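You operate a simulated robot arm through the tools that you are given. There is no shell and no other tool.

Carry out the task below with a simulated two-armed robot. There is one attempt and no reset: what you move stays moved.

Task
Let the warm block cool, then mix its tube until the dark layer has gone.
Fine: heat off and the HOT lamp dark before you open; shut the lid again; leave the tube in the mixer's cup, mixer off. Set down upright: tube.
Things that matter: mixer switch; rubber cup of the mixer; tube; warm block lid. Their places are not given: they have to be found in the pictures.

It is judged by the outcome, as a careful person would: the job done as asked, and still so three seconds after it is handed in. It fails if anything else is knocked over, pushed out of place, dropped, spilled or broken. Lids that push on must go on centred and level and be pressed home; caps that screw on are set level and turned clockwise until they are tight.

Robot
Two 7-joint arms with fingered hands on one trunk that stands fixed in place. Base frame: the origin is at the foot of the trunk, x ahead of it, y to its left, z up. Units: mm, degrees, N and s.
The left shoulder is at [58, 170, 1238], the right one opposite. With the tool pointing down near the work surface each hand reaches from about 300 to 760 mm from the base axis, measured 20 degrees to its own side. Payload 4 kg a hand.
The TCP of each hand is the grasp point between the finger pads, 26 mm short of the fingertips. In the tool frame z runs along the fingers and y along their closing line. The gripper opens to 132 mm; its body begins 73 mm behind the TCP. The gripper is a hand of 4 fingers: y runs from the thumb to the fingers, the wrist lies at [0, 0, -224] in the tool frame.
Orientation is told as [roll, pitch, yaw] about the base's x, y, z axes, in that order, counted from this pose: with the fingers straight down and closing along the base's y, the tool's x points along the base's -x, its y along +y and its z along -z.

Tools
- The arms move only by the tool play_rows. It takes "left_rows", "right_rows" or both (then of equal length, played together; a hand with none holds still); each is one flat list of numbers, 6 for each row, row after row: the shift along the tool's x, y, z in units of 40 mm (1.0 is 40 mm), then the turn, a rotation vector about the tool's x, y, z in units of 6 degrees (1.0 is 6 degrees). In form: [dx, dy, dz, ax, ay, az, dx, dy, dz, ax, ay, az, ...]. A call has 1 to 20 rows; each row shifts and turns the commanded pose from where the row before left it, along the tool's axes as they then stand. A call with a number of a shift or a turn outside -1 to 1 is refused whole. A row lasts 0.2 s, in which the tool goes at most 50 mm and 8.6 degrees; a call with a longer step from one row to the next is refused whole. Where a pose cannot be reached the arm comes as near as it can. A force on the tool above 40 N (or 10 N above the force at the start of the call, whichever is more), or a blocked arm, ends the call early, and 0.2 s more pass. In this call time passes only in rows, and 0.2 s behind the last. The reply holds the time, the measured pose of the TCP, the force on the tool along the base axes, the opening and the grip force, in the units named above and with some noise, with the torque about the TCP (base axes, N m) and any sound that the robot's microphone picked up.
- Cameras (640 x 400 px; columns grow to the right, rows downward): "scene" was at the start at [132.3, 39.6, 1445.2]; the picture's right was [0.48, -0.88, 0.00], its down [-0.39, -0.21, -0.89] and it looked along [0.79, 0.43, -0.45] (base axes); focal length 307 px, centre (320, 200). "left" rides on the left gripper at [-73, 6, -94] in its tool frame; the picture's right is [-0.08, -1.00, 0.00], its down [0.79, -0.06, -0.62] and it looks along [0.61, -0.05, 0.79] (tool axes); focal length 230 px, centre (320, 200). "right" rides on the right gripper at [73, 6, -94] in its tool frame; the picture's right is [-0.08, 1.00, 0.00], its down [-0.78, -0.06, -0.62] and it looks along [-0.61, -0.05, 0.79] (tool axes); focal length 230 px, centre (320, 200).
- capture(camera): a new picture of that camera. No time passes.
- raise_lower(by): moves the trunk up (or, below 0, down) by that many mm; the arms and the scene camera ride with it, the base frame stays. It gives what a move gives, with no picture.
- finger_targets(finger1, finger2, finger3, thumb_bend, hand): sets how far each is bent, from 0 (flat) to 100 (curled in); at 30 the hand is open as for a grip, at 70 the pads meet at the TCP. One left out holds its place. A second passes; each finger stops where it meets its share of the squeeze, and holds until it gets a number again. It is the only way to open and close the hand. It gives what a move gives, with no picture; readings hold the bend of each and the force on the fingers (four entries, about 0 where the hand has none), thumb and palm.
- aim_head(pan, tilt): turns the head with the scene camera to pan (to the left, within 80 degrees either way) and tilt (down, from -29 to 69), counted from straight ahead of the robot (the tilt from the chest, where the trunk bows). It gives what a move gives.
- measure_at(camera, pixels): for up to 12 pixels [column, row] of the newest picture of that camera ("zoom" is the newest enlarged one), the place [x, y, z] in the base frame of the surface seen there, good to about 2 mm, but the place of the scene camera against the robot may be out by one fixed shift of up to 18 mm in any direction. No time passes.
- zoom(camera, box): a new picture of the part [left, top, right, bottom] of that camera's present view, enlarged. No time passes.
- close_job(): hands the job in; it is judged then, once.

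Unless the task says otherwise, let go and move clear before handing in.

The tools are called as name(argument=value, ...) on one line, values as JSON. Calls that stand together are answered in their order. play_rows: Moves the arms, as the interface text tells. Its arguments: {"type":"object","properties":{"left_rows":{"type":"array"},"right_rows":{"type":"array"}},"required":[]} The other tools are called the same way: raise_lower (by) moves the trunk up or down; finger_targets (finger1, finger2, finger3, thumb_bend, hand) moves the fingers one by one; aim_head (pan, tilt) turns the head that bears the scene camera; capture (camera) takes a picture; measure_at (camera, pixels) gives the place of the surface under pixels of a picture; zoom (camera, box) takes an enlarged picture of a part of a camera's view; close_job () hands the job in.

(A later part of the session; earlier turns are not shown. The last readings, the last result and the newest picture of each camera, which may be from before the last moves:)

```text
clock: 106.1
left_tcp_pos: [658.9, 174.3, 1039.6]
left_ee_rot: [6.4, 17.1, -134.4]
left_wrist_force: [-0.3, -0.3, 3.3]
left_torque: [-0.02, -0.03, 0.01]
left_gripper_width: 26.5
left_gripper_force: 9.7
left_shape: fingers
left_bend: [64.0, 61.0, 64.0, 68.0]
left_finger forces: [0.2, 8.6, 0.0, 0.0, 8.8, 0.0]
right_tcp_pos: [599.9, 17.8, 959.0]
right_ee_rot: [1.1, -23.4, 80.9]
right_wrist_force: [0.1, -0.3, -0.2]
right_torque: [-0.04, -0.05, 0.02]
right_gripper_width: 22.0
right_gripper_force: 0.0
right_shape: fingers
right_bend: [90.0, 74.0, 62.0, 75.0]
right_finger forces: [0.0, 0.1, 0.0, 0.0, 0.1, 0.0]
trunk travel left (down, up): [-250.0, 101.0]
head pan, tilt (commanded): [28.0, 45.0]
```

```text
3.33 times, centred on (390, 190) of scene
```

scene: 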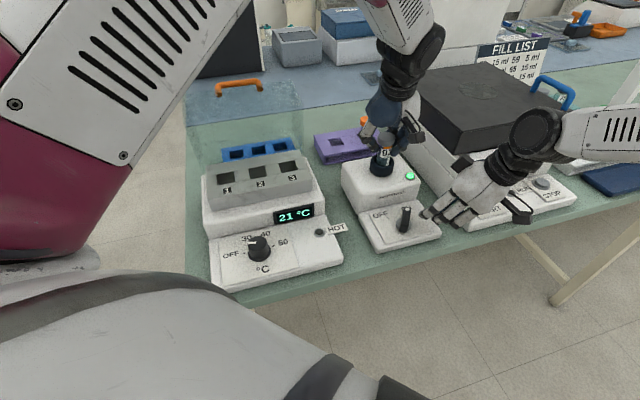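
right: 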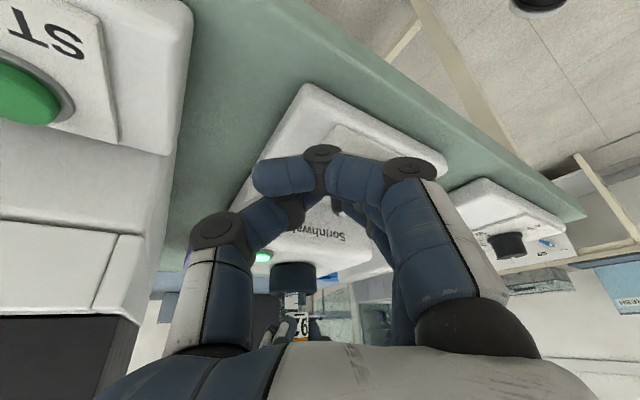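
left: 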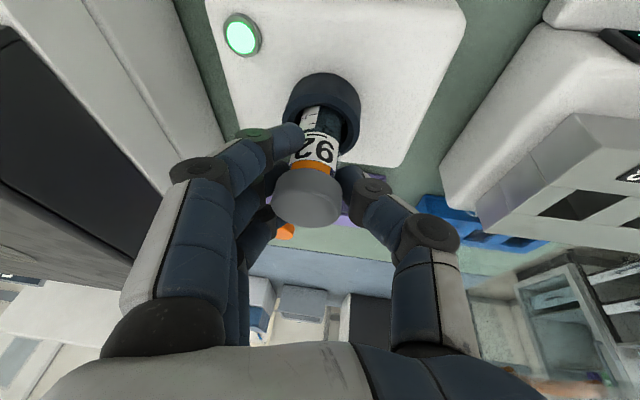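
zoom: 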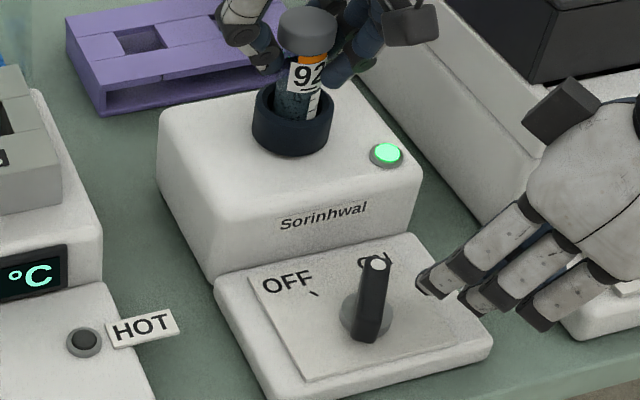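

The lever sprang back to ON: on retreat my finger slid past the pivot and pushed it back. I go in again, push along the proper arc to OFF, and this time will leave by lifting away from the lever.

play_rows(right_rows=[0.217, -0.077, 0.533, 0, 0, 0, -0.213, 0.038, 0.092, 0, 0, 0, -0.239, 0.019, 0.103, 0, 0, 0, -0.154, 0.03, 0.066, 0, 0, 0, -0.14, 0.073, 0.06, 0, 0, 0])

zoom(camera="scene", box=[340, 130, 440, 250])

```text
clock: 107.3
left_tcp_pos: [658.0, 172.5, 1041.0]
left_ee_rot: [6.3, 17.2, -134.5]
left_wrist_force: [0.5, 0.1, 2.4]
left_torque: [0.06, -0.02, 0.03]
left_gripper_width: 26.9
left_gripper_force: 8.5
left_shape: fingers
left_bend: [64.0, 61.0, 64.0, 68.0]
left_finger forces: [0.1, 8.5, 0.0, 0.0, 9.0, 0.0]
right_tcp_pos: [603.9, 49.9, 939.0]
right_ee_rot: [0.7, -23.6, 80.6]
right_wrist_force: [10.3, -8.8, 17.1]
right_torque: [0.36, 0.36, -0.05]
right_gripper_width: 22.3
right_gripper_force: 10.3
right_shape: fingers
right_bend: [90.0, 74.0, 70.0, 75.0]
right_finger forces: [0.0, 3.8, 17.7, 0.0, 0.0, 0.0]
trunk travel left (down, up): [-250.0, 101.0]
head pan, tilt (commanded): [28.0, 45.0]
```

```text
3.33 times, centred on (390, 190) of scene
```

zoom: 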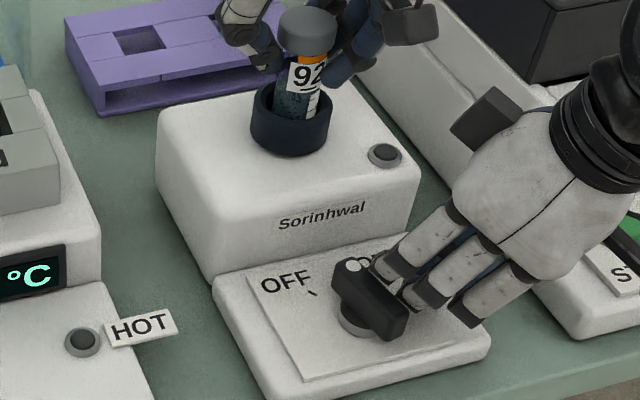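

play_rows(right_rows=[-0.1185, 0.11, 0.03, 0, 0, 0, -0.064, 0.087, 0.0, 0, 0, 0])

zoom(camera="scene", box=[340, 130, 440, 250])

```text
clock: 107.9
left_tcp_pos: [657.5, 171.2, 1040.0]
left_ee_rot: [6.3, 17.2, -134.5]
left_wrist_force: [0.3, 1.3, 1.7]
left_torque: [0.07, -0.01, 0.0]
left_gripper_width: 26.7
left_gripper_force: 9.4
left_shape: fingers
left_bend: [64.0, 61.0, 64.0, 68.0]
left_finger forces: [0.0, 8.4, 0.1, 0.0, 9.6, 0.0]
right_tcp_pos: [593.8, 54.1, 937.1]
right_ee_rot: [1.0, -23.4, 80.8]
right_wrist_force: [9.4, -31.0, 10.9]
right_torque: [0.19, 0.13, 0.37]
right_gripper_width: 21.8
right_gripper_force: 16.3
right_shape: fingers
right_bend: [90.0, 74.0, 80.0, 74.0]
right_finger forces: [0.0, 20.4, 13.3, 0.1, 0.0, 0.1]
trunk travel left (down, up): [-250.0, 101.0]
head pan, tilt (commanded): [28.0, 45.0]
```

```text
3.33 times, centred on (390, 190) of scene
```

zoom: 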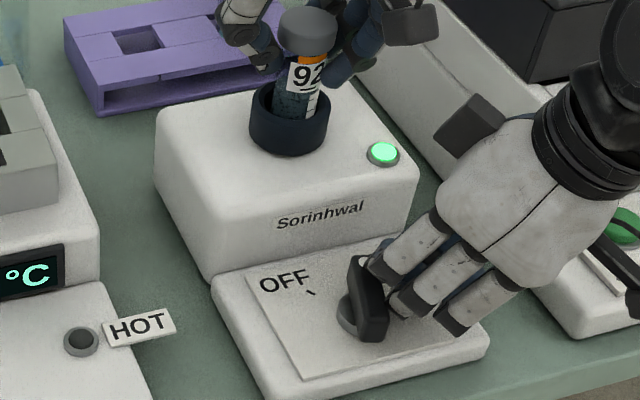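

Finger 2 caught the lever's other half and pushed it back ON. I lift the right hand straight off and use a proper grip from above instead.

play_rows(right_rows=[0.15, -0.1, -0.1, 0, 0, 0, 0.1, 0, -0.7, 0, 0, 0, 0, 0, -1, 0, 0, 0])

capture(camera="right")

capture(camera="scene")

zoom(camera="scene", box=[340, 110, 440, 250])

```text
clock: 108.7
left_tcp_pos: [658.0, 173.5, 1039.0]
left_ee_rot: [6.4, 17.2, -134.4]
left_wrist_force: [1.7, -0.6, 2.5]
left_torque: [-0.03, -0.02, -0.04]
left_gripper_width: 26.6
left_gripper_force: 9.2
left_shape: fingers
left_bend: [64.0, 61.0, 64.0, 68.0]
left_finger forces: [0.2, 9.1, 0.1, 0.1, 8.3, 0.0]
right_tcp_pos: [592.0, 20.4, 998.6]
right_ee_rot: [1.0, -23.4, 80.8]
right_wrist_force: [0.4, -0.3, -0.2]
right_torque: [0.0, -0.02, -0.02]
right_gripper_width: 22.0
right_gripper_force: 0.1
right_shape: fingers
right_bend: [90.0, 74.0, 62.0, 75.0]
right_finger forces: [0.0, 0.0, 0.1, 0.0, 0.0, 0.0]
trunk travel left (down, up): [-250.0, 101.0]
head pan, tilt (commanded): [28.0, 45.0]
```

```text
taken
```

right: 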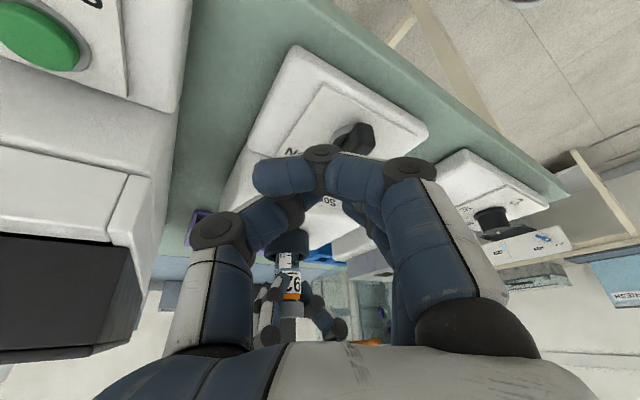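

```text
taken
```

scene: 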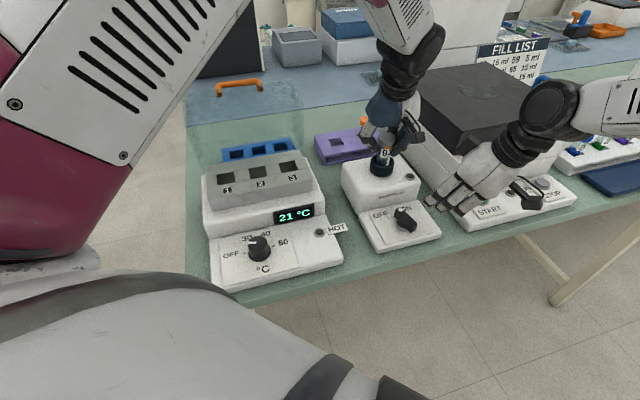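

```text
2.86 times, centred on (390, 180) of scene
```

zoom: 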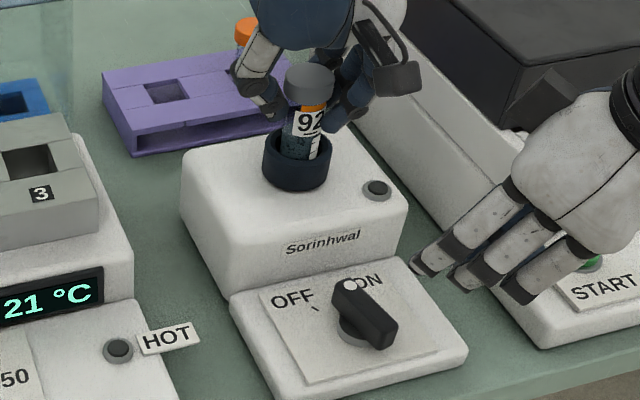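

Now the lamp is dark and the lever sits at about 60°, part-way to OFF. I'll finish it with a proper grip: raise, open the fingers, and re-centre over the lever.

play_rows(right_rows=[-0.224, 0, -0.516, 0, 0, 0, -0.224, 0, -0.516, 0, 0, 0])

finger_targets(hand="right", finger1=52, finger2=52, finger3=52, thumb_bend=52)

play_rows(right_rows=[-0.6, 0.366, 0.26, 0, 0, 0, -0.6, 0.366, 0.26, 0, 0, 0, 0, 0, 0, 0.397, 0, 0.918, 0, 0, 0, 0.397, 0, 0.918, 0, 0, 0, 0.3, 0, 0.7])

capture(camera="right")

zoom(camera="right", box=[230, 0, 400, 140])

```text
clock: 109.3
left_tcp_pos: [658.4, 173.5, 1039.2]
left_ee_rot: [6.4, 17.1, -134.5]
left_wrist_force: [-0.7, -0.6, 3.0]
left_torque: [0.01, -0.03, 0.01]
left_gripper_width: 26.6
left_gripper_force: 8.6
left_shape: fingers
left_bend: [64.0, 61.0, 64.0, 68.0]
left_finger forces: [0.2, 8.8, 0.0, 0.0, 8.6, 0.1]
right_tcp_pos: [593.4, 20.1, 1045.1]
right_ee_rot: [1.0, -23.3, 80.9]
right_wrist_force: [0.1, 0.1, 0.0]
right_torque: [-0.01, -0.04, -0.03]
right_gripper_width: 22.2
right_gripper_force: 0.0
right_shape: fingers
right_bend: [90.0, 74.0, 62.0, 75.0]
right_finger forces: [0.1, 0.0, 0.1, 0.0, 0.0, 0.1]
trunk travel left (down, up): [-250.0, 101.0]
head pan, tilt (commanded): [28.0, 45.0]
```

```text
clock: 110.3
left_tcp_pos: [658.5, 173.3, 1039.6]
left_ee_rot: [6.4, 17.0, -134.6]
left_wrist_force: [-0.3, 0.5, 1.8]
left_torque: [0.01, 0.01, 0.01]
left_gripper_width: 26.9
left_gripper_force: 9.0
left_shape: fingers
left_bend: [64.0, 61.0, 64.0, 68.0]
left_finger forces: [0.2, 8.5, 0.1, 0.1, 8.9, 0.0]
right_tcp_pos: [593.2, 21.2, 1045.0]
right_ee_rot: [1.0, -23.4, 80.9]
right_wrist_force: [0.6, 0.4, 0.9]
right_torque: [-0.01, 0.0, -0.01]
right_gripper_width: 63.6
right_gripper_force: 0.1
right_shape: fingers
right_bend: [52.0, 52.0, 52.0, 52.0]
right_finger forces: [0.0, 0.0, 0.0, 0.0, 0.1, 0.0]
trunk travel left (down, up): [-250.0, 101.0]
head pan, tilt (commanded): [28.0, 45.0]
```

```text
clock: 111.5
left_tcp_pos: [657.2, 173.4, 1039.2]
left_ee_rot: [6.4, 17.1, -134.6]
left_wrist_force: [-0.7, 0.5, 3.5]
left_torque: [0.0, -0.04, 0.01]
left_gripper_width: 26.8
left_gripper_force: 8.8
left_shape: fingers
left_bend: [64.0, 61.0, 64.0, 68.0]
left_finger forces: [0.2, 8.6, 0.0, 0.1, 8.8, 0.0]
right_tcp_pos: [574.8, 76.7, 1046.0]
right_ee_rot: [0.9, -23.2, 64.2]
right_wrist_force: [0.0, 0.3, -0.3]
right_torque: [0.03, 0.0, 0.01]
right_gripper_width: 63.4
right_gripper_force: 0.0
right_shape: fingers
right_bend: [52.0, 52.0, 52.0, 52.0]
right_finger forces: [0.0, 0.0, 0.0, 0.0, 0.1, 0.0]
trunk travel left (down, up): [-250.0, 101.0]
head pan, tilt (commanded): [28.0, 45.0]
```

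```text
taken
```

right: 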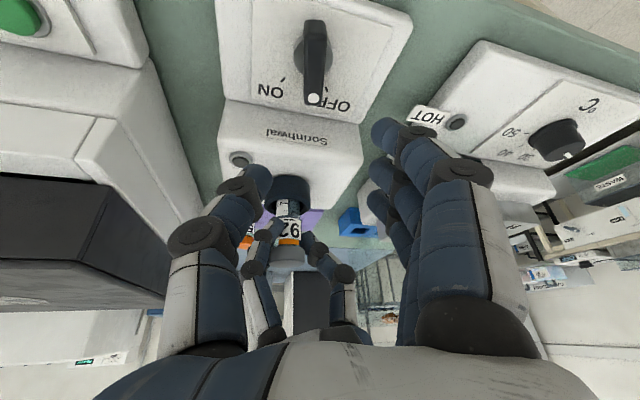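

```text
2.86 times, centred on (315, 70) of right
```

zoom: 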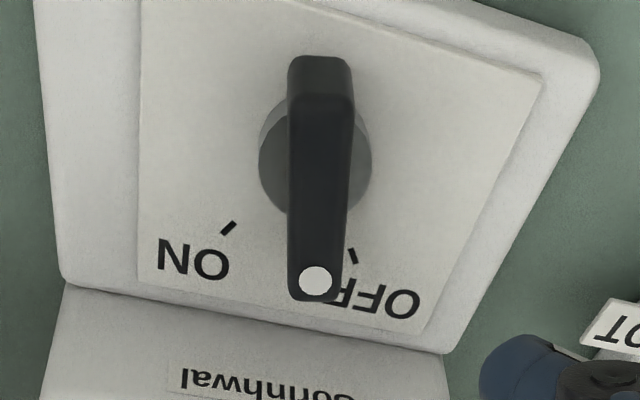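

The lever points at about 63°, 15° short of the OFF tick. I lower the right hand over it.

play_rows(right_rows=[0.309, 0.016, 0.683, 0, 0, 0, 0.309, 0.016, 0.683, 0, 0, 0, 0.3, 0.016, 0.66, 0, 0, 0])

capture(camera="right")

```text
clock: 112.3
left_tcp_pos: [659.2, 174.0, 1039.6]
left_ee_rot: [6.5, 17.1, -134.5]
left_wrist_force: [-0.4, -0.1, 2.3]
left_torque: [-0.02, 0.0, -0.02]
left_gripper_width: 26.9
left_gripper_force: 8.9
left_shape: fingers
left_bend: [64.0, 61.0, 64.0, 68.0]
left_finger forces: [0.3, 8.5, 0.0, 0.0, 8.7, 0.1]
right_tcp_pos: [571.3, 74.6, 958.1]
right_ee_rot: [1.0, -23.2, 64.3]
right_wrist_force: [-0.2, -0.5, 0.5]
right_torque: [0.0, 0.0, 0.02]
right_gripper_width: 63.5
right_gripper_force: 0.0
right_shape: fingers
right_bend: [52.0, 52.0, 52.0, 52.0]
right_finger forces: [0.0, 0.0, 0.1, 0.0, 0.1, 0.0]
trunk travel left (down, up): [-250.0, 101.0]
head pan, tilt (commanded): [28.0, 45.0]
```

```text
taken
```

right: 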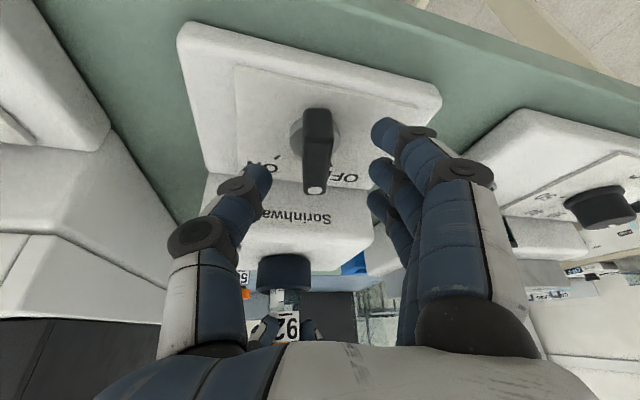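

finger_targets(hand="right", finger1=69, finger2=72, finger3=70, thumb_bend=72)

play_rows(right_rows=[0, 0, 0, -0.394, 0, -0.919, 0, 0, 0, -0.394, 0, -0.919, 0, 0, 0, -0.32, 0, -0.74])

capture(camera="right")

zoom(camera="scene", box=[340, 110, 440, 250])

```text
clock: 113.3
left_tcp_pos: [658.2, 174.0, 1039.6]
left_ee_rot: [6.4, 17.1, -134.6]
left_wrist_force: [-0.7, -0.2, 3.2]
left_torque: [-0.01, -0.01, 0.01]
left_gripper_width: 26.8
left_gripper_force: 8.9
left_shape: fingers
left_bend: [64.0, 61.0, 64.0, 68.0]
left_finger forces: [0.3, 8.6, 0.0, 0.0, 8.9, 0.0]
right_tcp_pos: [571.6, 75.7, 957.9]
right_ee_rot: [0.8, -23.1, 64.3]
right_wrist_force: [2.8, 0.4, 0.6]
right_torque: [0.01, -0.06, -0.01]
right_gripper_width: 21.9
right_gripper_force: 5.3
right_shape: fingers
right_bend: [67.0, 70.0, 70.0, 68.0]
right_finger forces: [1.4, 2.9, 0.0, 0.0, 6.1, 0.1]
trunk travel left (down, up): [-250.0, 101.0]
head pan, tilt (commanded): [28.0, 45.0]
```

```text
clock: 114.1
left_tcp_pos: [658.9, 174.2, 1038.1]
left_ee_rot: [6.3, 17.1, -134.6]
left_wrist_force: [0.5, -0.8, 2.8]
left_torque: [0.01, -0.05, 0.01]
left_gripper_width: 26.7
left_gripper_force: 8.8
left_shape: fingers
left_bend: [64.0, 61.0, 64.0, 68.0]
left_finger forces: [0.1, 8.5, 0.0, 0.0, 9.0, 0.1]
right_tcp_pos: [572.0, 75.1, 957.7]
right_ee_rot: [0.8, -23.6, 81.2]
right_wrist_force: [6.1, -6.4, 8.9]
right_torque: [-0.07, -0.15, -0.16]
right_gripper_width: 21.9
right_gripper_force: 9.1
right_shape: fingers
right_bend: [67.0, 71.0, 70.0, 68.0]
right_finger forces: [1.8, 3.9, 0.0, 0.1, 13.0, 0.0]
trunk travel left (down, up): [-250.0, 101.0]
head pan, tilt (commanded): [28.0, 45.0]
```

```text
taken
```

right: 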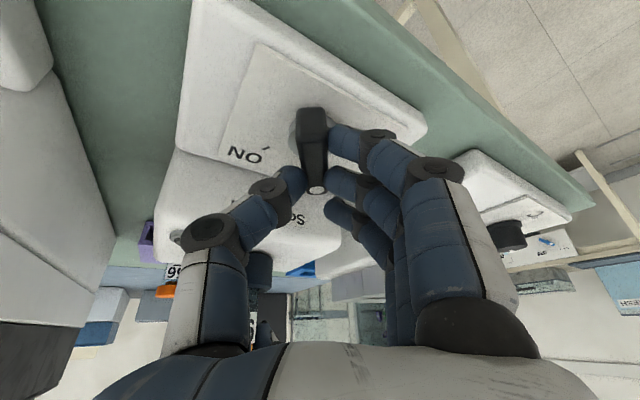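

```text
2.86 times, centred on (390, 180) of scene
```

zoom: 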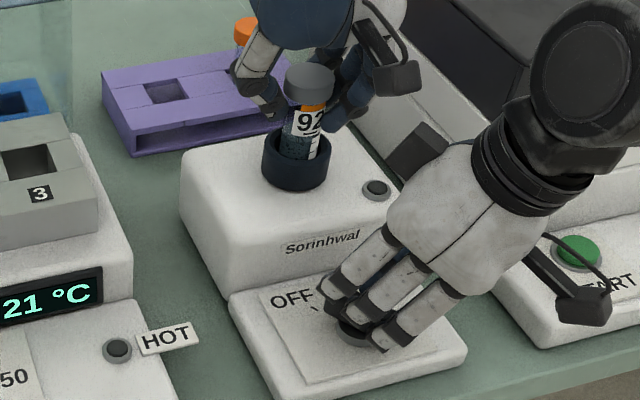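

The lever is turned to its OFF stop (thumb force rose to 13 N) and the lamp is dark. I open the right hand and lift it away.

finger_targets(hand="right", finger1=50, finger2=50, finger3=50, thumb_bend=50)

play_rows(right_rows=[-0.1, 0, -0.5, 0, 0, 0, -0.2, 0, -0.9, 0, 0, 0, -0.2, 0, -0.9, 0, 0, 0])

capture(camera="right")

capture(camera="scene")

zoom(camera="right", box=[220, 0, 400, 160])

```text
clock: 115.1
left_tcp_pos: [657.9, 174.4, 1039.0]
left_ee_rot: [6.4, 17.0, -134.5]
left_wrist_force: [0.2, -0.2, 2.9]
left_torque: [-0.01, -0.02, -0.01]
left_gripper_width: 26.5
left_gripper_force: 8.7
left_shape: fingers
left_bend: [64.0, 61.0, 64.0, 68.0]
left_finger forces: [0.3, 8.6, 0.0, 0.1, 8.5, 0.1]
right_tcp_pos: [569.5, 76.3, 956.7]
right_ee_rot: [0.9, -23.5, 81.2]
right_wrist_force: [0.2, 0.4, 1.1]
right_torque: [0.02, 0.02, 0.01]
right_gripper_width: 70.1
right_gripper_force: 0.1
right_shape: fingers
right_bend: [50.0, 50.0, 50.0, 50.0]
right_finger forces: [0.0, 0.0, 0.0, 0.0, 0.0, 0.0]
trunk travel left (down, up): [-250.0, 101.0]
head pan, tilt (commanded): [28.0, 45.0]
```

```text
clock: 115.9
left_tcp_pos: [658.3, 172.8, 1040.2]
left_ee_rot: [6.4, 17.0, -134.5]
left_wrist_force: [-0.3, 0.0, 2.6]
left_torque: [-0.01, -0.04, -0.03]
left_gripper_width: 26.8
left_gripper_force: 8.4
left_shape: fingers
left_bend: [64.0, 61.0, 64.0, 68.0]
left_finger forces: [0.2, 8.6, 0.0, 0.0, 8.7, 0.0]
right_tcp_pos: [567.6, 55.5, 1049.0]
right_ee_rot: [1.1, -23.4, 81.1]
right_wrist_force: [0.5, 1.3, 0.1]
right_torque: [-0.01, -0.02, 0.01]
right_gripper_width: 69.7
right_gripper_force: 0.0
right_shape: fingers
right_bend: [50.0, 50.0, 50.0, 50.0]
right_finger forces: [0.1, 0.0, 0.1, 0.0, 0.1, 0.0]
trunk travel left (down, up): [-250.0, 101.0]
head pan, tilt (commanded): [28.0, 45.0]
```

```text
taken
```

right: 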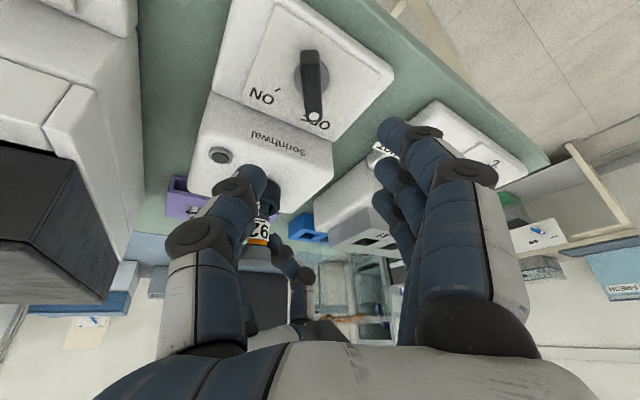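

```text
taken
```

scene: 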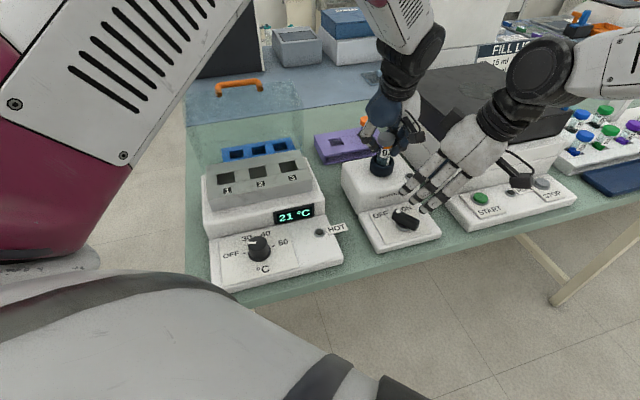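

```text
2.50 times, centred on (310, 80) of right
```

zoom: 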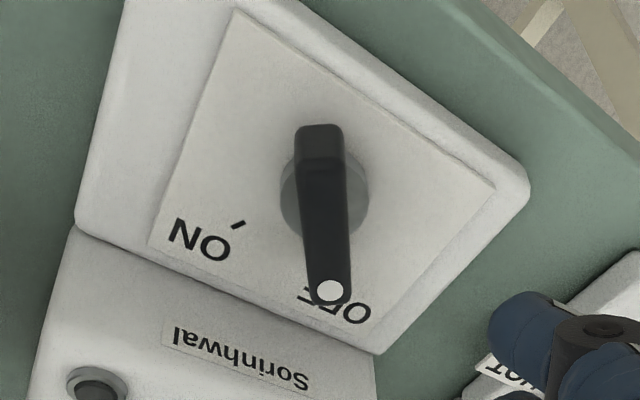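

The lever is back at OFF and the lamp is dark. I withdraw the right hand, then lift the tube a little inside the cup to check for any dark layer.

play_rows(right_rows=[0.018, 0.248, -0.825, 0, 0, 0, 0.018, 0.248, -0.825, 0, 0, 0, 0.018, 0.248, -0.825, 0, 0, 0, 0.018, 0.248, -0.825, 0, 0, 0, 0.018, 0.248, -0.825, 0, 0, 0])

play_rows(left_rows=[0.03, 0.0107, -0.095, 0, 0, 0, 0.03, 0.0107, -0.095, 0, 0, 0, 0.03, 0.0107, -0.095, 0, 0, 0, 0.03, 0.0107, -0.095, 0, 0, 0])

capture(camera="left")

zoom(camera="left", box=[284, 70, 364, 130])

capture(camera="scene")

zoom(camera="scene", box=[366, 130, 402, 175])

```text
clock: 117.1
left_tcp_pos: [659.0, 173.6, 1040.4]
left_ee_rot: [6.3, 17.1, -134.5]
left_wrist_force: [-0.5, 0.3, 1.1]
left_torque: [0.0, -0.02, -0.02]
left_gripper_width: 26.8
left_gripper_force: 8.4
left_shape: fingers
left_bend: [64.0, 61.0, 64.0, 68.0]
left_finger forces: [0.3, 8.5, 0.0, 0.0, 8.7, 0.1]
right_tcp_pos: [511.1, -3.9, 1199.2]
right_ee_rot: [0.8, -23.4, 81.1]
right_wrist_force: [0.3, 0.0, 0.5]
right_torque: [0.01, 0.01, 0.01]
right_gripper_width: 70.0
right_gripper_force: 0.1
right_shape: fingers
right_bend: [50.0, 50.0, 50.0, 50.0]
right_finger forces: [0.1, 0.0, 0.1, 0.0, 0.1, 0.0]
trunk travel left (down, up): [-250.0, 101.0]
head pan, tilt (commanded): [28.0, 45.0]
```

```text
clock: 118.1
left_tcp_pos: [658.7, 174.1, 1055.7]
left_ee_rot: [6.5, 17.1, -134.5]
left_wrist_force: [-0.2, -0.2, -0.2]
left_torque: [0.01, 0.0, 0.02]
left_gripper_width: 27.0
left_gripper_force: 8.3
left_shape: fingers
left_bend: [64.0, 61.0, 64.0, 68.0]
left_finger forces: [0.2, 8.3, 0.0, 0.0, 8.4, 0.0]
right_tcp_pos: [512.0, -3.5, 1198.6]
right_ee_rot: [0.9, -23.4, 81.1]
right_wrist_force: [-0.7, -0.1, 0.3]
right_torque: [0.03, 0.0, -0.01]
right_gripper_width: 70.2
right_gripper_force: 0.0
right_shape: fingers
right_bend: [50.0, 50.0, 50.0, 50.0]
right_finger forces: [0.0, 0.0, 0.0, 0.0, 0.0, 0.0]
trunk travel left (down, up): [-250.0, 101.0]
head pan, tilt (commanded): [28.0, 45.0]
```

```text
taken
```

left: 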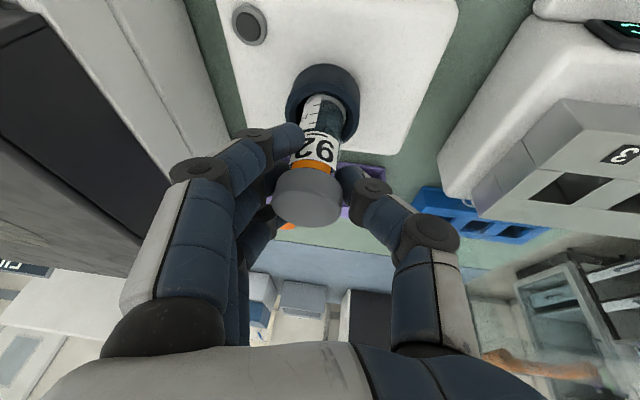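

```text
6.67 times, centred on (324, 100) of left
```

zoom: 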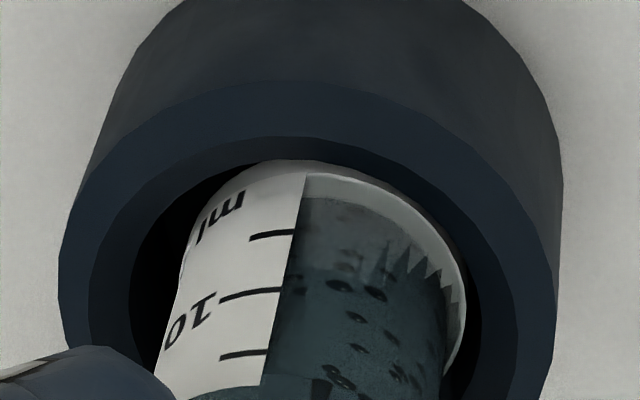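

```text
taken
```

scene: 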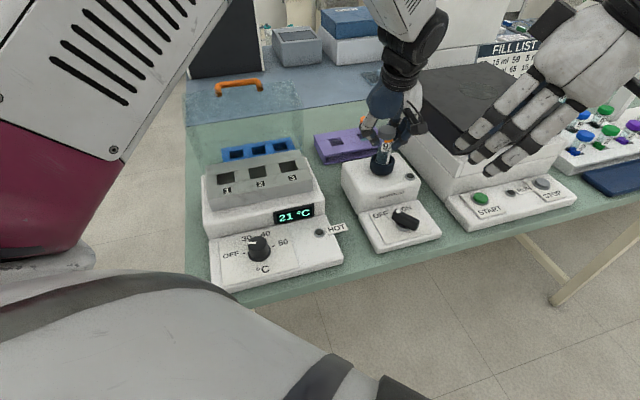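

```text
8.89 times, centred on (384, 152) of scene
```

zoom: 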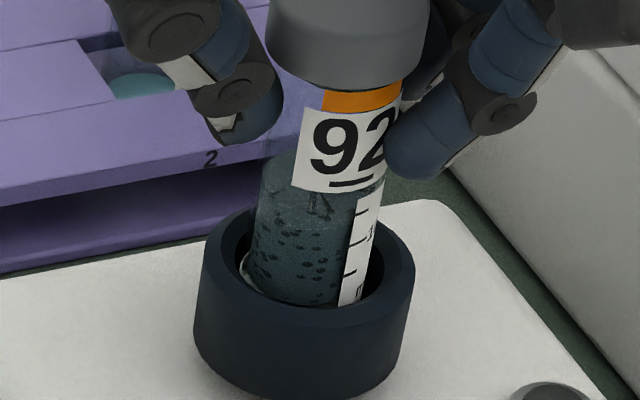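

The liquid is uniform right down to the bottom; no dark layer remains. I lower the tube back onto the cup floor.

play_rows(left_rows=[-0.03, -0.0107, 0.095, 0, 0, 0, -0.03, -0.0107, 0.095, 0, 0, 0, -0.03, -0.0107, 0.095, 0, 0, 0, -0.03, -0.0107, 0.095, 0, 0, 0])

capture(camera="left")

zoom(camera="scene", box=[362, 110, 402, 180])

```text
clock: 119.1
left_tcp_pos: [658.5, 173.5, 1039.3]
left_ee_rot: [6.4, 17.2, -134.5]
left_wrist_force: [-0.9, 0.4, 3.0]
left_torque: [0.02, 0.02, -0.04]
left_gripper_width: 26.8
left_gripper_force: 8.5
left_shape: fingers
left_bend: [64.0, 61.0, 64.0, 68.0]
left_finger forces: [0.2, 8.2, 0.0, 0.1, 9.2, 0.0]
right_tcp_pos: [511.2, -2.8, 1198.8]
right_ee_rot: [1.0, -23.4, 81.1]
right_wrist_force: [0.0, 0.3, -0.6]
right_torque: [0.0, -0.01, 0.01]
right_gripper_width: 69.8
right_gripper_force: 0.2
right_shape: fingers
right_bend: [50.0, 50.0, 50.0, 50.0]
right_finger forces: [0.1, 0.0, 0.0, 0.0, 0.0, 0.0]
trunk travel left (down, up): [-250.0, 101.0]
head pan, tilt (commanded): [28.0, 45.0]
```

```text
taken
```

left: 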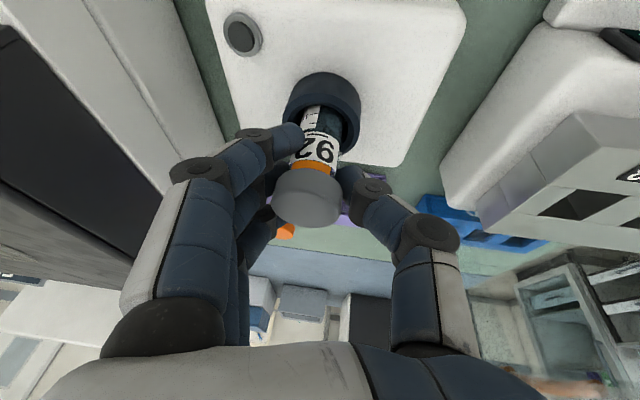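

```text
5.71 times, centred on (382, 145) of scene
```

zoom: 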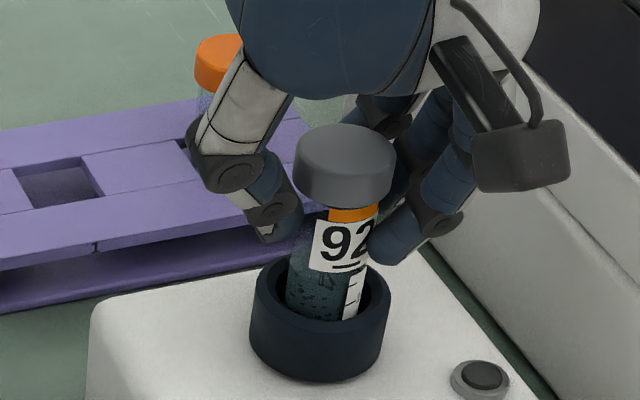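

The tube rests on the cup floor, upright. I open the left hand gently.

finger_targets(hand="left", finger1=58, finger2=57, finger3=58, thumb_bend=63)

finger_targets(hand="left", finger1=50, finger2=50, finger3=50, thumb_bend=50)

capture(camera="left")

zoom(camera="scene", box=[362, 110, 402, 180])

```text
clock: 120.1
left_tcp_pos: [659.8, 174.3, 1039.2]
left_ee_rot: [6.4, 17.0, -134.5]
left_wrist_force: [-0.7, -0.4, -0.3]
left_torque: [0.01, -0.01, 0.02]
left_gripper_width: 39.0
left_gripper_force: 0.1
left_shape: fingers
left_bend: [57.0, 56.0, 57.0, 63.0]
left_finger forces: [0.0, 0.0, 0.1, 0.0, 0.0, 0.0]
right_tcp_pos: [510.9, -2.7, 1199.1]
right_ee_rot: [0.9, -23.4, 81.1]
right_wrist_force: [-0.6, 0.2, -0.3]
right_torque: [0.04, 0.01, 0.02]
right_gripper_width: 70.1
right_gripper_force: 0.1
right_shape: fingers
right_bend: [50.0, 50.0, 50.0, 50.0]
right_finger forces: [0.1, 0.0, 0.0, 0.0, 0.0, 0.0]
trunk travel left (down, up): [-250.0, 101.0]
head pan, tilt (commanded): [28.0, 45.0]
```

```text
clock: 121.1
left_tcp_pos: [660.1, 174.2, 1039.1]
left_ee_rot: [6.5, 17.1, -134.5]
left_wrist_force: [-1.1, -0.5, -0.9]
left_torque: [0.0, 0.02, 0.02]
left_gripper_width: 70.0
left_gripper_force: 0.1
left_shape: fingers
left_bend: [50.0, 50.0, 50.0, 50.0]
left_finger forces: [0.0, 0.0, 0.0, 0.1, 0.1, 0.0]
right_tcp_pos: [511.0, -3.4, 1198.8]
right_ee_rot: [1.0, -23.4, 81.1]
right_wrist_force: [-0.2, -0.2, 0.4]
right_torque: [0.06, 0.02, -0.01]
right_gripper_width: 70.0
right_gripper_force: 0.0
right_shape: fingers
right_bend: [50.0, 50.0, 50.0, 50.0]
right_finger forces: [0.0, 0.0, 0.0, 0.1, 0.0, 0.1]
trunk travel left (down, up): [-250.0, 101.0]
head pan, tilt (commanded): [28.0, 45.0]
```

```text
taken
```

left: 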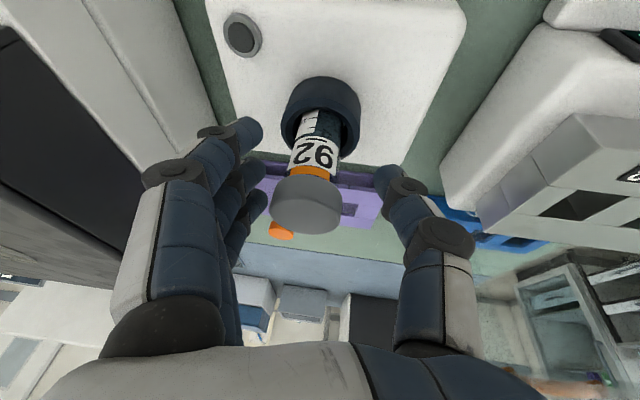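

```text
5.71 times, centred on (382, 145) of scene
```

zoom: 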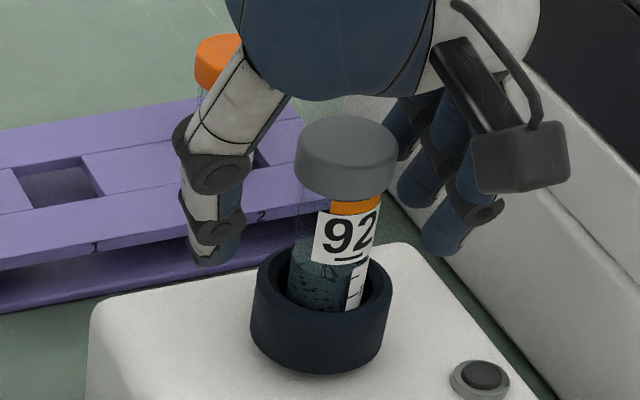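

The tube stands upright on its own. I raise the left hand straight up clear of it.

play_rows(left_rows=[0.0925, 0.033, -0.297, 0, 0, 0, 0.0925, 0.033, -0.297, 0, 0, 0, 0.185, 0.0666, -0.593, 0, 0, 0, 0.185, 0.0666, -0.593, 0, 0, 0, 0.185, 0.0666, -0.593, 0, 0, 0, 0.185, 0.0666, -0.593, 0, 0, 0])

capture(camera="left")

capture(camera="scene")

zoom(camera="scene", box=[340, 100, 440, 240])

```text
clock: 122.5
left_tcp_pos: [658.7, 173.7, 1165.9]
left_ee_rot: [6.4, 17.0, -134.5]
left_wrist_force: [0.0, 0.2, 0.5]
left_torque: [-0.01, -0.01, 0.0]
left_gripper_width: 69.8
left_gripper_force: 0.1
left_shape: fingers
left_bend: [50.0, 50.0, 50.0, 50.0]
left_finger forces: [0.1, 0.0, 0.1, 0.0, 0.0, 0.0]
right_tcp_pos: [511.6, -2.9, 1198.2]
right_ee_rot: [1.0, -23.4, 81.1]
right_wrist_force: [0.2, 0.1, 0.3]
right_torque: [-0.04, 0.01, 0.01]
right_gripper_width: 70.0
right_gripper_force: 0.0
right_shape: fingers
right_bend: [50.0, 50.0, 50.0, 50.0]
right_finger forces: [0.0, 0.0, 0.0, 0.0, 0.1, 0.1]
trunk travel left (down, up): [-250.0, 101.0]
head pan, tilt (commanded): [28.0, 45.0]
```

```text
taken
```

left: 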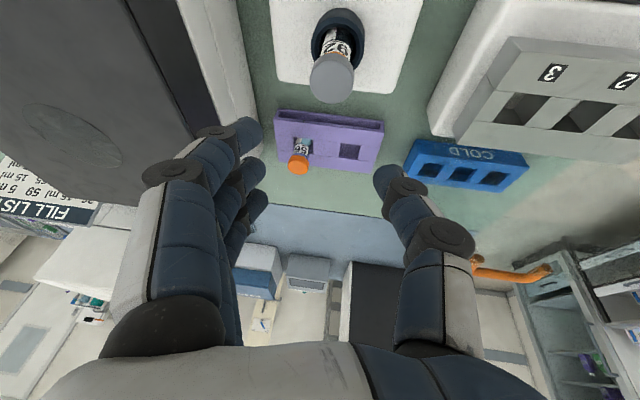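

```text
taken
```

scene: 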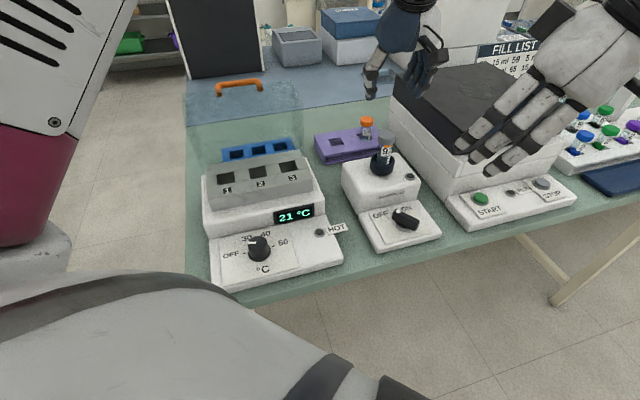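

```text
2.86 times, centred on (390, 170) of scene
```

zoom: 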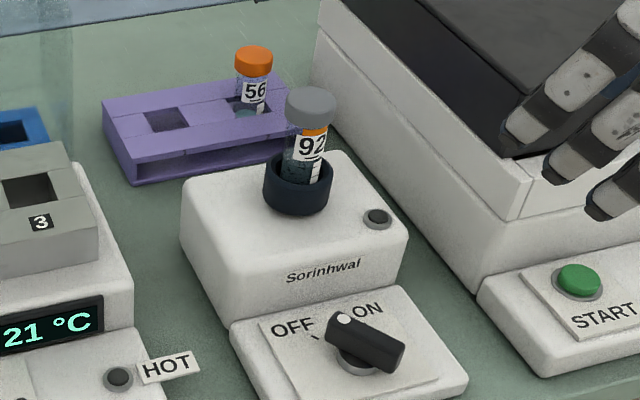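

The tube stays in the cup, mixer off. Now the lid: I raise and straighten the left hand, then turn it back to yaw −46 to work on the handle.

play_rows(left_rows=[0.236, 0.085, -0.76, 0, 0, 0, 0.236, 0.085, -0.76, 0, 0, 0, 0, 0, 0, 0.36, -0.95, 0, 0, 0, 0, 0.36, -0.95, 0, 0, 0, 0, 0.36, -0.95, 0])

finger_targets(hand="left", finger1=42, finger2=42, finger3=42, thumb_bend=62)

play_rows(left_rows=[0, 0, 0, 0, 0, -1, 0, 0, 0, 0, 0, -1, 0, 0, 0, 0, 0, -1, 0, 0, 0, 0, 0, -1, 0, 0, 0, 0, 0, -1, 0, 0, 0, 0, 0, -1, 0, 0, 0, 0, 0, -1, 0, 0, 0, 0, 0, -1, 0, 0, 0, 0, 0, -1, 0, 0, 0, 0, 0, -1, 0, 0, 0, 0, 0, -1, 0, 0, 0, 0, 0, -1, 0, 0, 0, 0, 0, -1, 0, 0, 0, 0, 0, -1, 0, 0, 0, 0, 0, -0.8])

capture(camera="left")

```text
clock: 123.7
left_tcp_pos: [660.0, 173.5, 1227.1]
left_ee_rot: [-0.5, -0.2, -135.6]
left_wrist_force: [0.6, -0.6, 0.5]
left_torque: [0.03, 0.02, -0.01]
left_gripper_width: 70.0
left_gripper_force: 0.0
left_shape: fingers
left_bend: [50.0, 50.0, 50.0, 50.0]
left_finger forces: [0.1, 0.0, 0.0, 0.1, 0.0, 0.1]
right_tcp_pos: [512.6, -2.8, 1198.3]
right_ee_rot: [1.0, -23.4, 81.0]
right_wrist_force: [-0.1, 0.8, 0.3]
right_torque: [0.01, 0.04, 0.01]
right_gripper_width: 69.7
right_gripper_force: 0.0
right_shape: fingers
right_bend: [50.0, 50.0, 50.0, 50.0]
right_finger forces: [0.0, 0.0, 0.1, 0.0, 0.0, 0.0]
trunk travel left (down, up): [-250.0, 101.0]
head pan, tilt (commanded): [28.0, 45.0]
```

```text
clock: 124.7
left_tcp_pos: [659.8, 173.7, 1228.4]
left_ee_rot: [-0.4, 0.0, -135.4]
left_wrist_force: [0.9, 0.0, 0.4]
left_torque: [-0.01, 0.0, -0.03]
left_gripper_width: 64.5
left_gripper_force: 0.1
left_shape: fingers
left_bend: [42.0, 42.0, 42.0, 62.0]
left_finger forces: [0.0, 0.1, 0.1, 0.0, 0.0, 0.1]
right_tcp_pos: [511.3, -2.6, 1197.3]
right_ee_rot: [0.9, -23.3, 81.1]
right_wrist_force: [0.1, -0.4, 0.2]
right_torque: [-0.03, 0.0, 0.03]
right_gripper_width: 69.9
right_gripper_force: 0.1
right_shape: fingers
right_bend: [50.0, 50.0, 50.0, 50.0]
right_finger forces: [0.1, 0.0, 0.1, 0.0, 0.0, 0.1]
trunk travel left (down, up): [-250.0, 101.0]
head pan, tilt (commanded): [28.0, 45.0]
```

```text
clock: 127.9
left_tcp_pos: [660.8, 174.2, 1228.7]
left_ee_rot: [0.0, 0.3, -46.5]
left_wrist_force: [-0.5, 0.1, 0.0]
left_torque: [0.03, -0.03, -0.01]
left_gripper_width: 64.4
left_gripper_force: 0.0
left_shape: fingers
left_bend: [42.0, 42.0, 42.0, 62.0]
left_finger forces: [0.0, 0.0, 0.1, 0.1, 0.1, 0.1]
right_tcp_pos: [511.1, -3.2, 1199.0]
right_ee_rot: [0.9, -23.4, 81.1]
right_wrist_force: [-0.9, 0.2, -0.5]
right_torque: [-0.05, -0.03, 0.03]
right_gripper_width: 70.1
right_gripper_force: 0.0
right_shape: fingers
right_bend: [50.0, 50.0, 50.0, 50.0]
right_finger forces: [0.0, 0.1, 0.0, 0.0, 0.0, 0.0]
trunk travel left (down, up): [-250.0, 101.0]
head pan, tilt (commanded): [28.0, 45.0]
```

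```text
taken
```

left: 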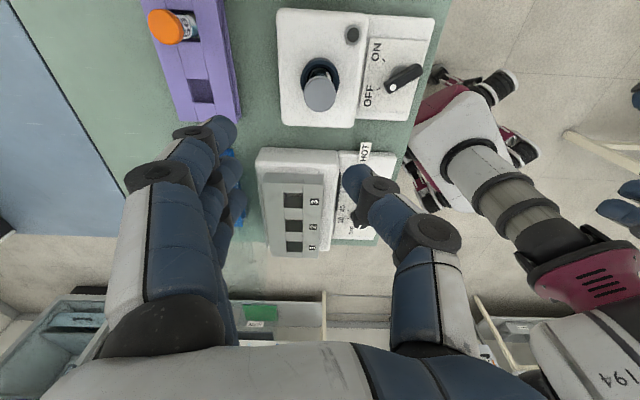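

play_rows(left_rows=[0, 0, 0, -1, 0, 0, 0, 0, 0, -1, 0, 0, 0.842, 0.64, 0.136, 0, 0, 0, 0.842, 0.64, 0.136, 0, 0, 0, 0.842, 0.64, 0.136, 0, 0, 0, 0.842, 0.64, 0.136, 0, 0, 0, 0.842, 0.64, 0.136, 0, 0, 0, 0.842, 0.64, 0.136, 0, 0, 0, 0.842, 0.64, 0.136, 0, 0, 0, 0.842, 0.64, 0.136, 0, 0, 0])

capture(camera="left")

capture(camera="scene")

```text
clock: 130.1
left_tcp_pos: [624.5, 513.5, 1229.6]
left_ee_rot: [12.1, 0.3, -46.7]
left_wrist_force: [0.7, -0.1, -0.4]
left_torque: [-0.03, -0.01, -0.01]
left_gripper_width: 64.6
left_gripper_force: 0.1
left_shape: fingers
left_bend: [42.0, 42.0, 42.0, 62.0]
left_finger forces: [0.1, 0.0, 0.0, 0.0, 0.1, 0.0]
right_tcp_pos: [511.4, -1.7, 1198.6]
right_ee_rot: [1.0, -23.4, 81.1]
right_wrist_force: [-0.6, 0.1, 0.1]
right_torque: [0.02, 0.02, -0.03]
right_gripper_width: 70.0
right_gripper_force: 0.1
right_shape: fingers
right_bend: [50.0, 50.0, 50.0, 50.0]
right_finger forces: [0.0, 0.0, 0.0, 0.0, 0.1, 0.0]
trunk travel left (down, up): [-250.0, 101.0]
head pan, tilt (commanded): [28.0, 45.0]
```

```text
taken
```

left: 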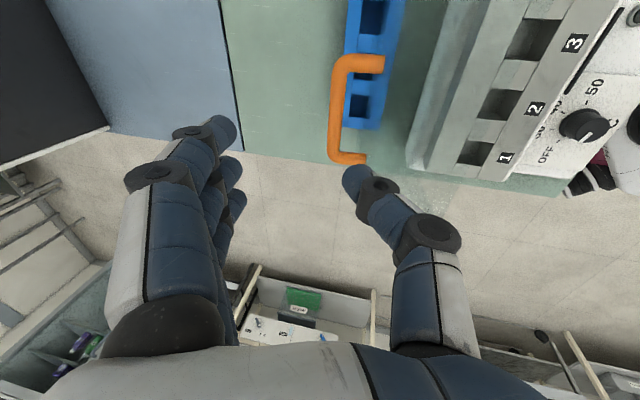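

```text
taken
```

scene: 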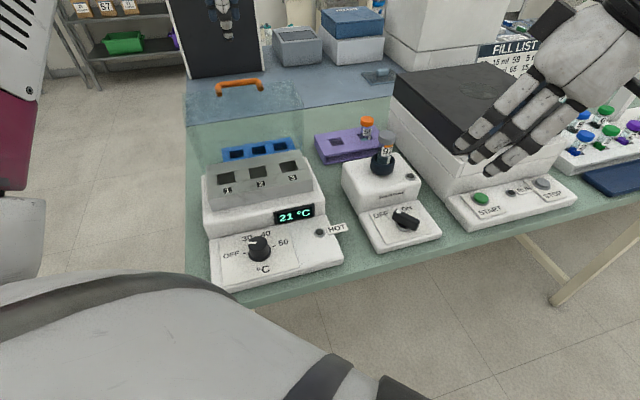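

The open lid's handle is at (335,110) in the left camera; I measure it.

measure_at(camera="left", pixels=[[335, 110], [334, 140], [337, 85], [370, 65], [380, 65], [358, 158], [345, 156]])

zoom(camera="left", box=[280, 20, 460, 200])

```text
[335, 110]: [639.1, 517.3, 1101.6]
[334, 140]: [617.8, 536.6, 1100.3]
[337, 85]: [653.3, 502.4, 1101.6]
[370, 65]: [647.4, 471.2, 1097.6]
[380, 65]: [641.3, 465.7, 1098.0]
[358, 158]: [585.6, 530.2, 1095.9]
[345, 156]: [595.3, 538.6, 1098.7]
```

```text
2.22 times, centred on (370, 110) of left
```

zoom: 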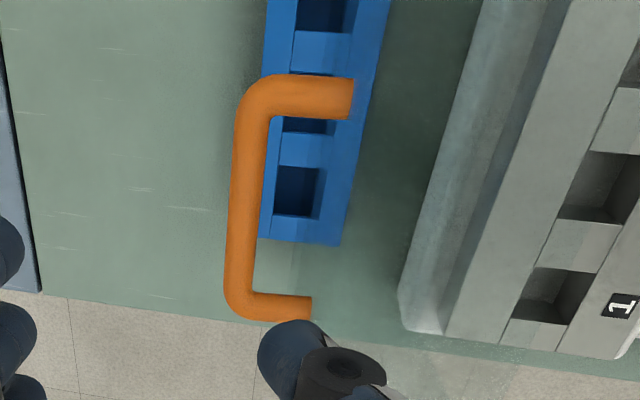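

play_rows(left_rows=[-0.045, -0.075, 0.89, 0, 0, 0, -0.045, -0.075, 0.89, 0, 0, 0])

capture(camera="left")

```text
clock: 130.7
left_tcp_pos: [635.8, 515.4, 1158.0]
left_ee_rot: [12.1, 0.2, -46.6]
left_wrist_force: [0.2, 0.1, 0.6]
left_torque: [0.01, 0.04, -0.01]
left_gripper_width: 64.5
left_gripper_force: 0.0
left_shape: fingers
left_bend: [42.0, 42.0, 42.0, 62.0]
left_finger forces: [0.0, 0.1, 0.0, 0.1, 0.0, 0.1]
right_tcp_pos: [511.5, -4.4, 1198.5]
right_ee_rot: [1.0, -23.4, 81.2]
right_wrist_force: [0.3, 0.3, 0.7]
right_torque: [0.01, -0.04, 0.01]
right_gripper_width: 70.0
right_gripper_force: 0.1
right_shape: fingers
right_bend: [50.0, 50.0, 50.0, 50.0]
right_finger forces: [0.1, 0.0, 0.0, 0.1, 0.0, 0.1]
trunk travel left (down, up): [-250.0, 101.0]
head pan, tilt (commanded): [28.0, 45.0]
```

```text
taken
```

left: 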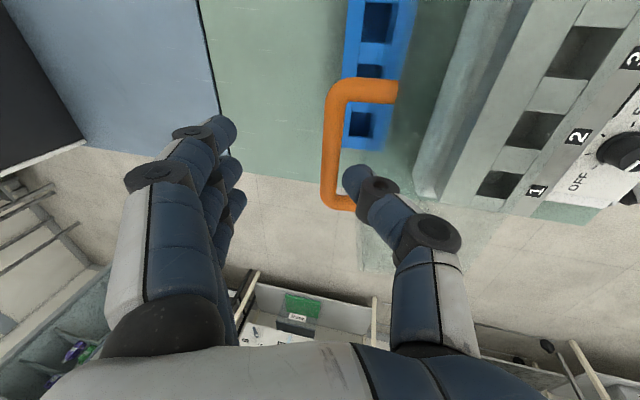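

play_rows(left_rows=[0, 0, 0.31, 0, 0, 0, 0, 0, 0.31, 0, 0, 0])

capture(camera="left")

```text
clock: 131.3
left_tcp_pos: [639.2, 521.1, 1135.4]
left_ee_rot: [12.2, 0.3, -46.6]
left_wrist_force: [-0.9, 0.3, -0.3]
left_torque: [0.02, -0.02, 0.04]
left_gripper_width: 64.6
left_gripper_force: 0.1
left_shape: fingers
left_bend: [42.0, 42.0, 42.0, 62.0]
left_finger forces: [0.0, 0.0, 0.0, 0.0, 0.0, 0.1]
right_tcp_pos: [510.9, -3.4, 1198.6]
right_ee_rot: [1.0, -23.4, 81.0]
right_wrist_force: [0.0, 0.0, -0.3]
right_torque: [-0.01, 0.01, -0.01]
right_gripper_width: 70.0
right_gripper_force: 0.1
right_shape: fingers
right_bend: [50.0, 50.0, 50.0, 50.0]
right_finger forces: [0.0, 0.0, 0.1, 0.0, 0.1, 0.0]
trunk travel left (down, up): [-250.0, 101.0]
head pan, tilt (commanded): [28.0, 45.0]
```

```text
taken
```

left: 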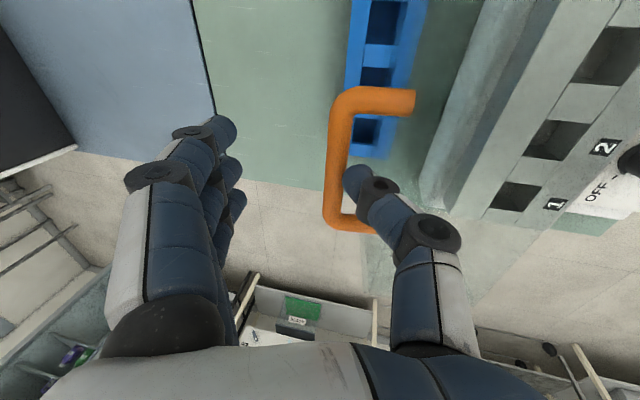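

play_rows(left_rows=[0, -0.02, 0.31, 0, 0, 0, 0, -0.02, 0.31, 0, 0, 0])

capture(camera="left")

```text
clock: 131.9
left_tcp_pos: [641.5, 522.6, 1114.1]
left_ee_rot: [12.3, 0.2, -46.7]
left_wrist_force: [3.8, 4.0, 10.6]
left_torque: [-0.27, 0.29, -0.01]
left_gripper_width: 59.7
left_gripper_force: 9.0
left_shape: fingers
left_bend: [42.0, 42.0, 42.0, 64.0]
left_finger forces: [0.0, 0.0, 0.0, 0.0, 18.3, 0.0]
right_tcp_pos: [510.7, -3.8, 1199.6]
right_ee_rot: [0.8, -23.3, 81.2]
right_wrist_force: [0.9, 0.7, 0.0]
right_torque: [0.04, 0.0, -0.02]
right_gripper_width: 70.3
right_gripper_force: 0.0
right_shape: fingers
right_bend: [50.0, 50.0, 50.0, 50.0]
right_finger forces: [0.0, 0.0, 0.0, 0.1, 0.0, 0.0]
trunk travel left (down, up): [-250.0, 101.0]
head pan, tilt (commanded): [28.0, 45.0]
```

```text
taken
```

left: 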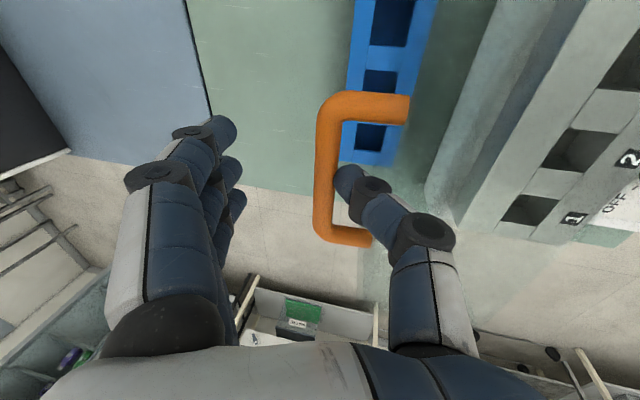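

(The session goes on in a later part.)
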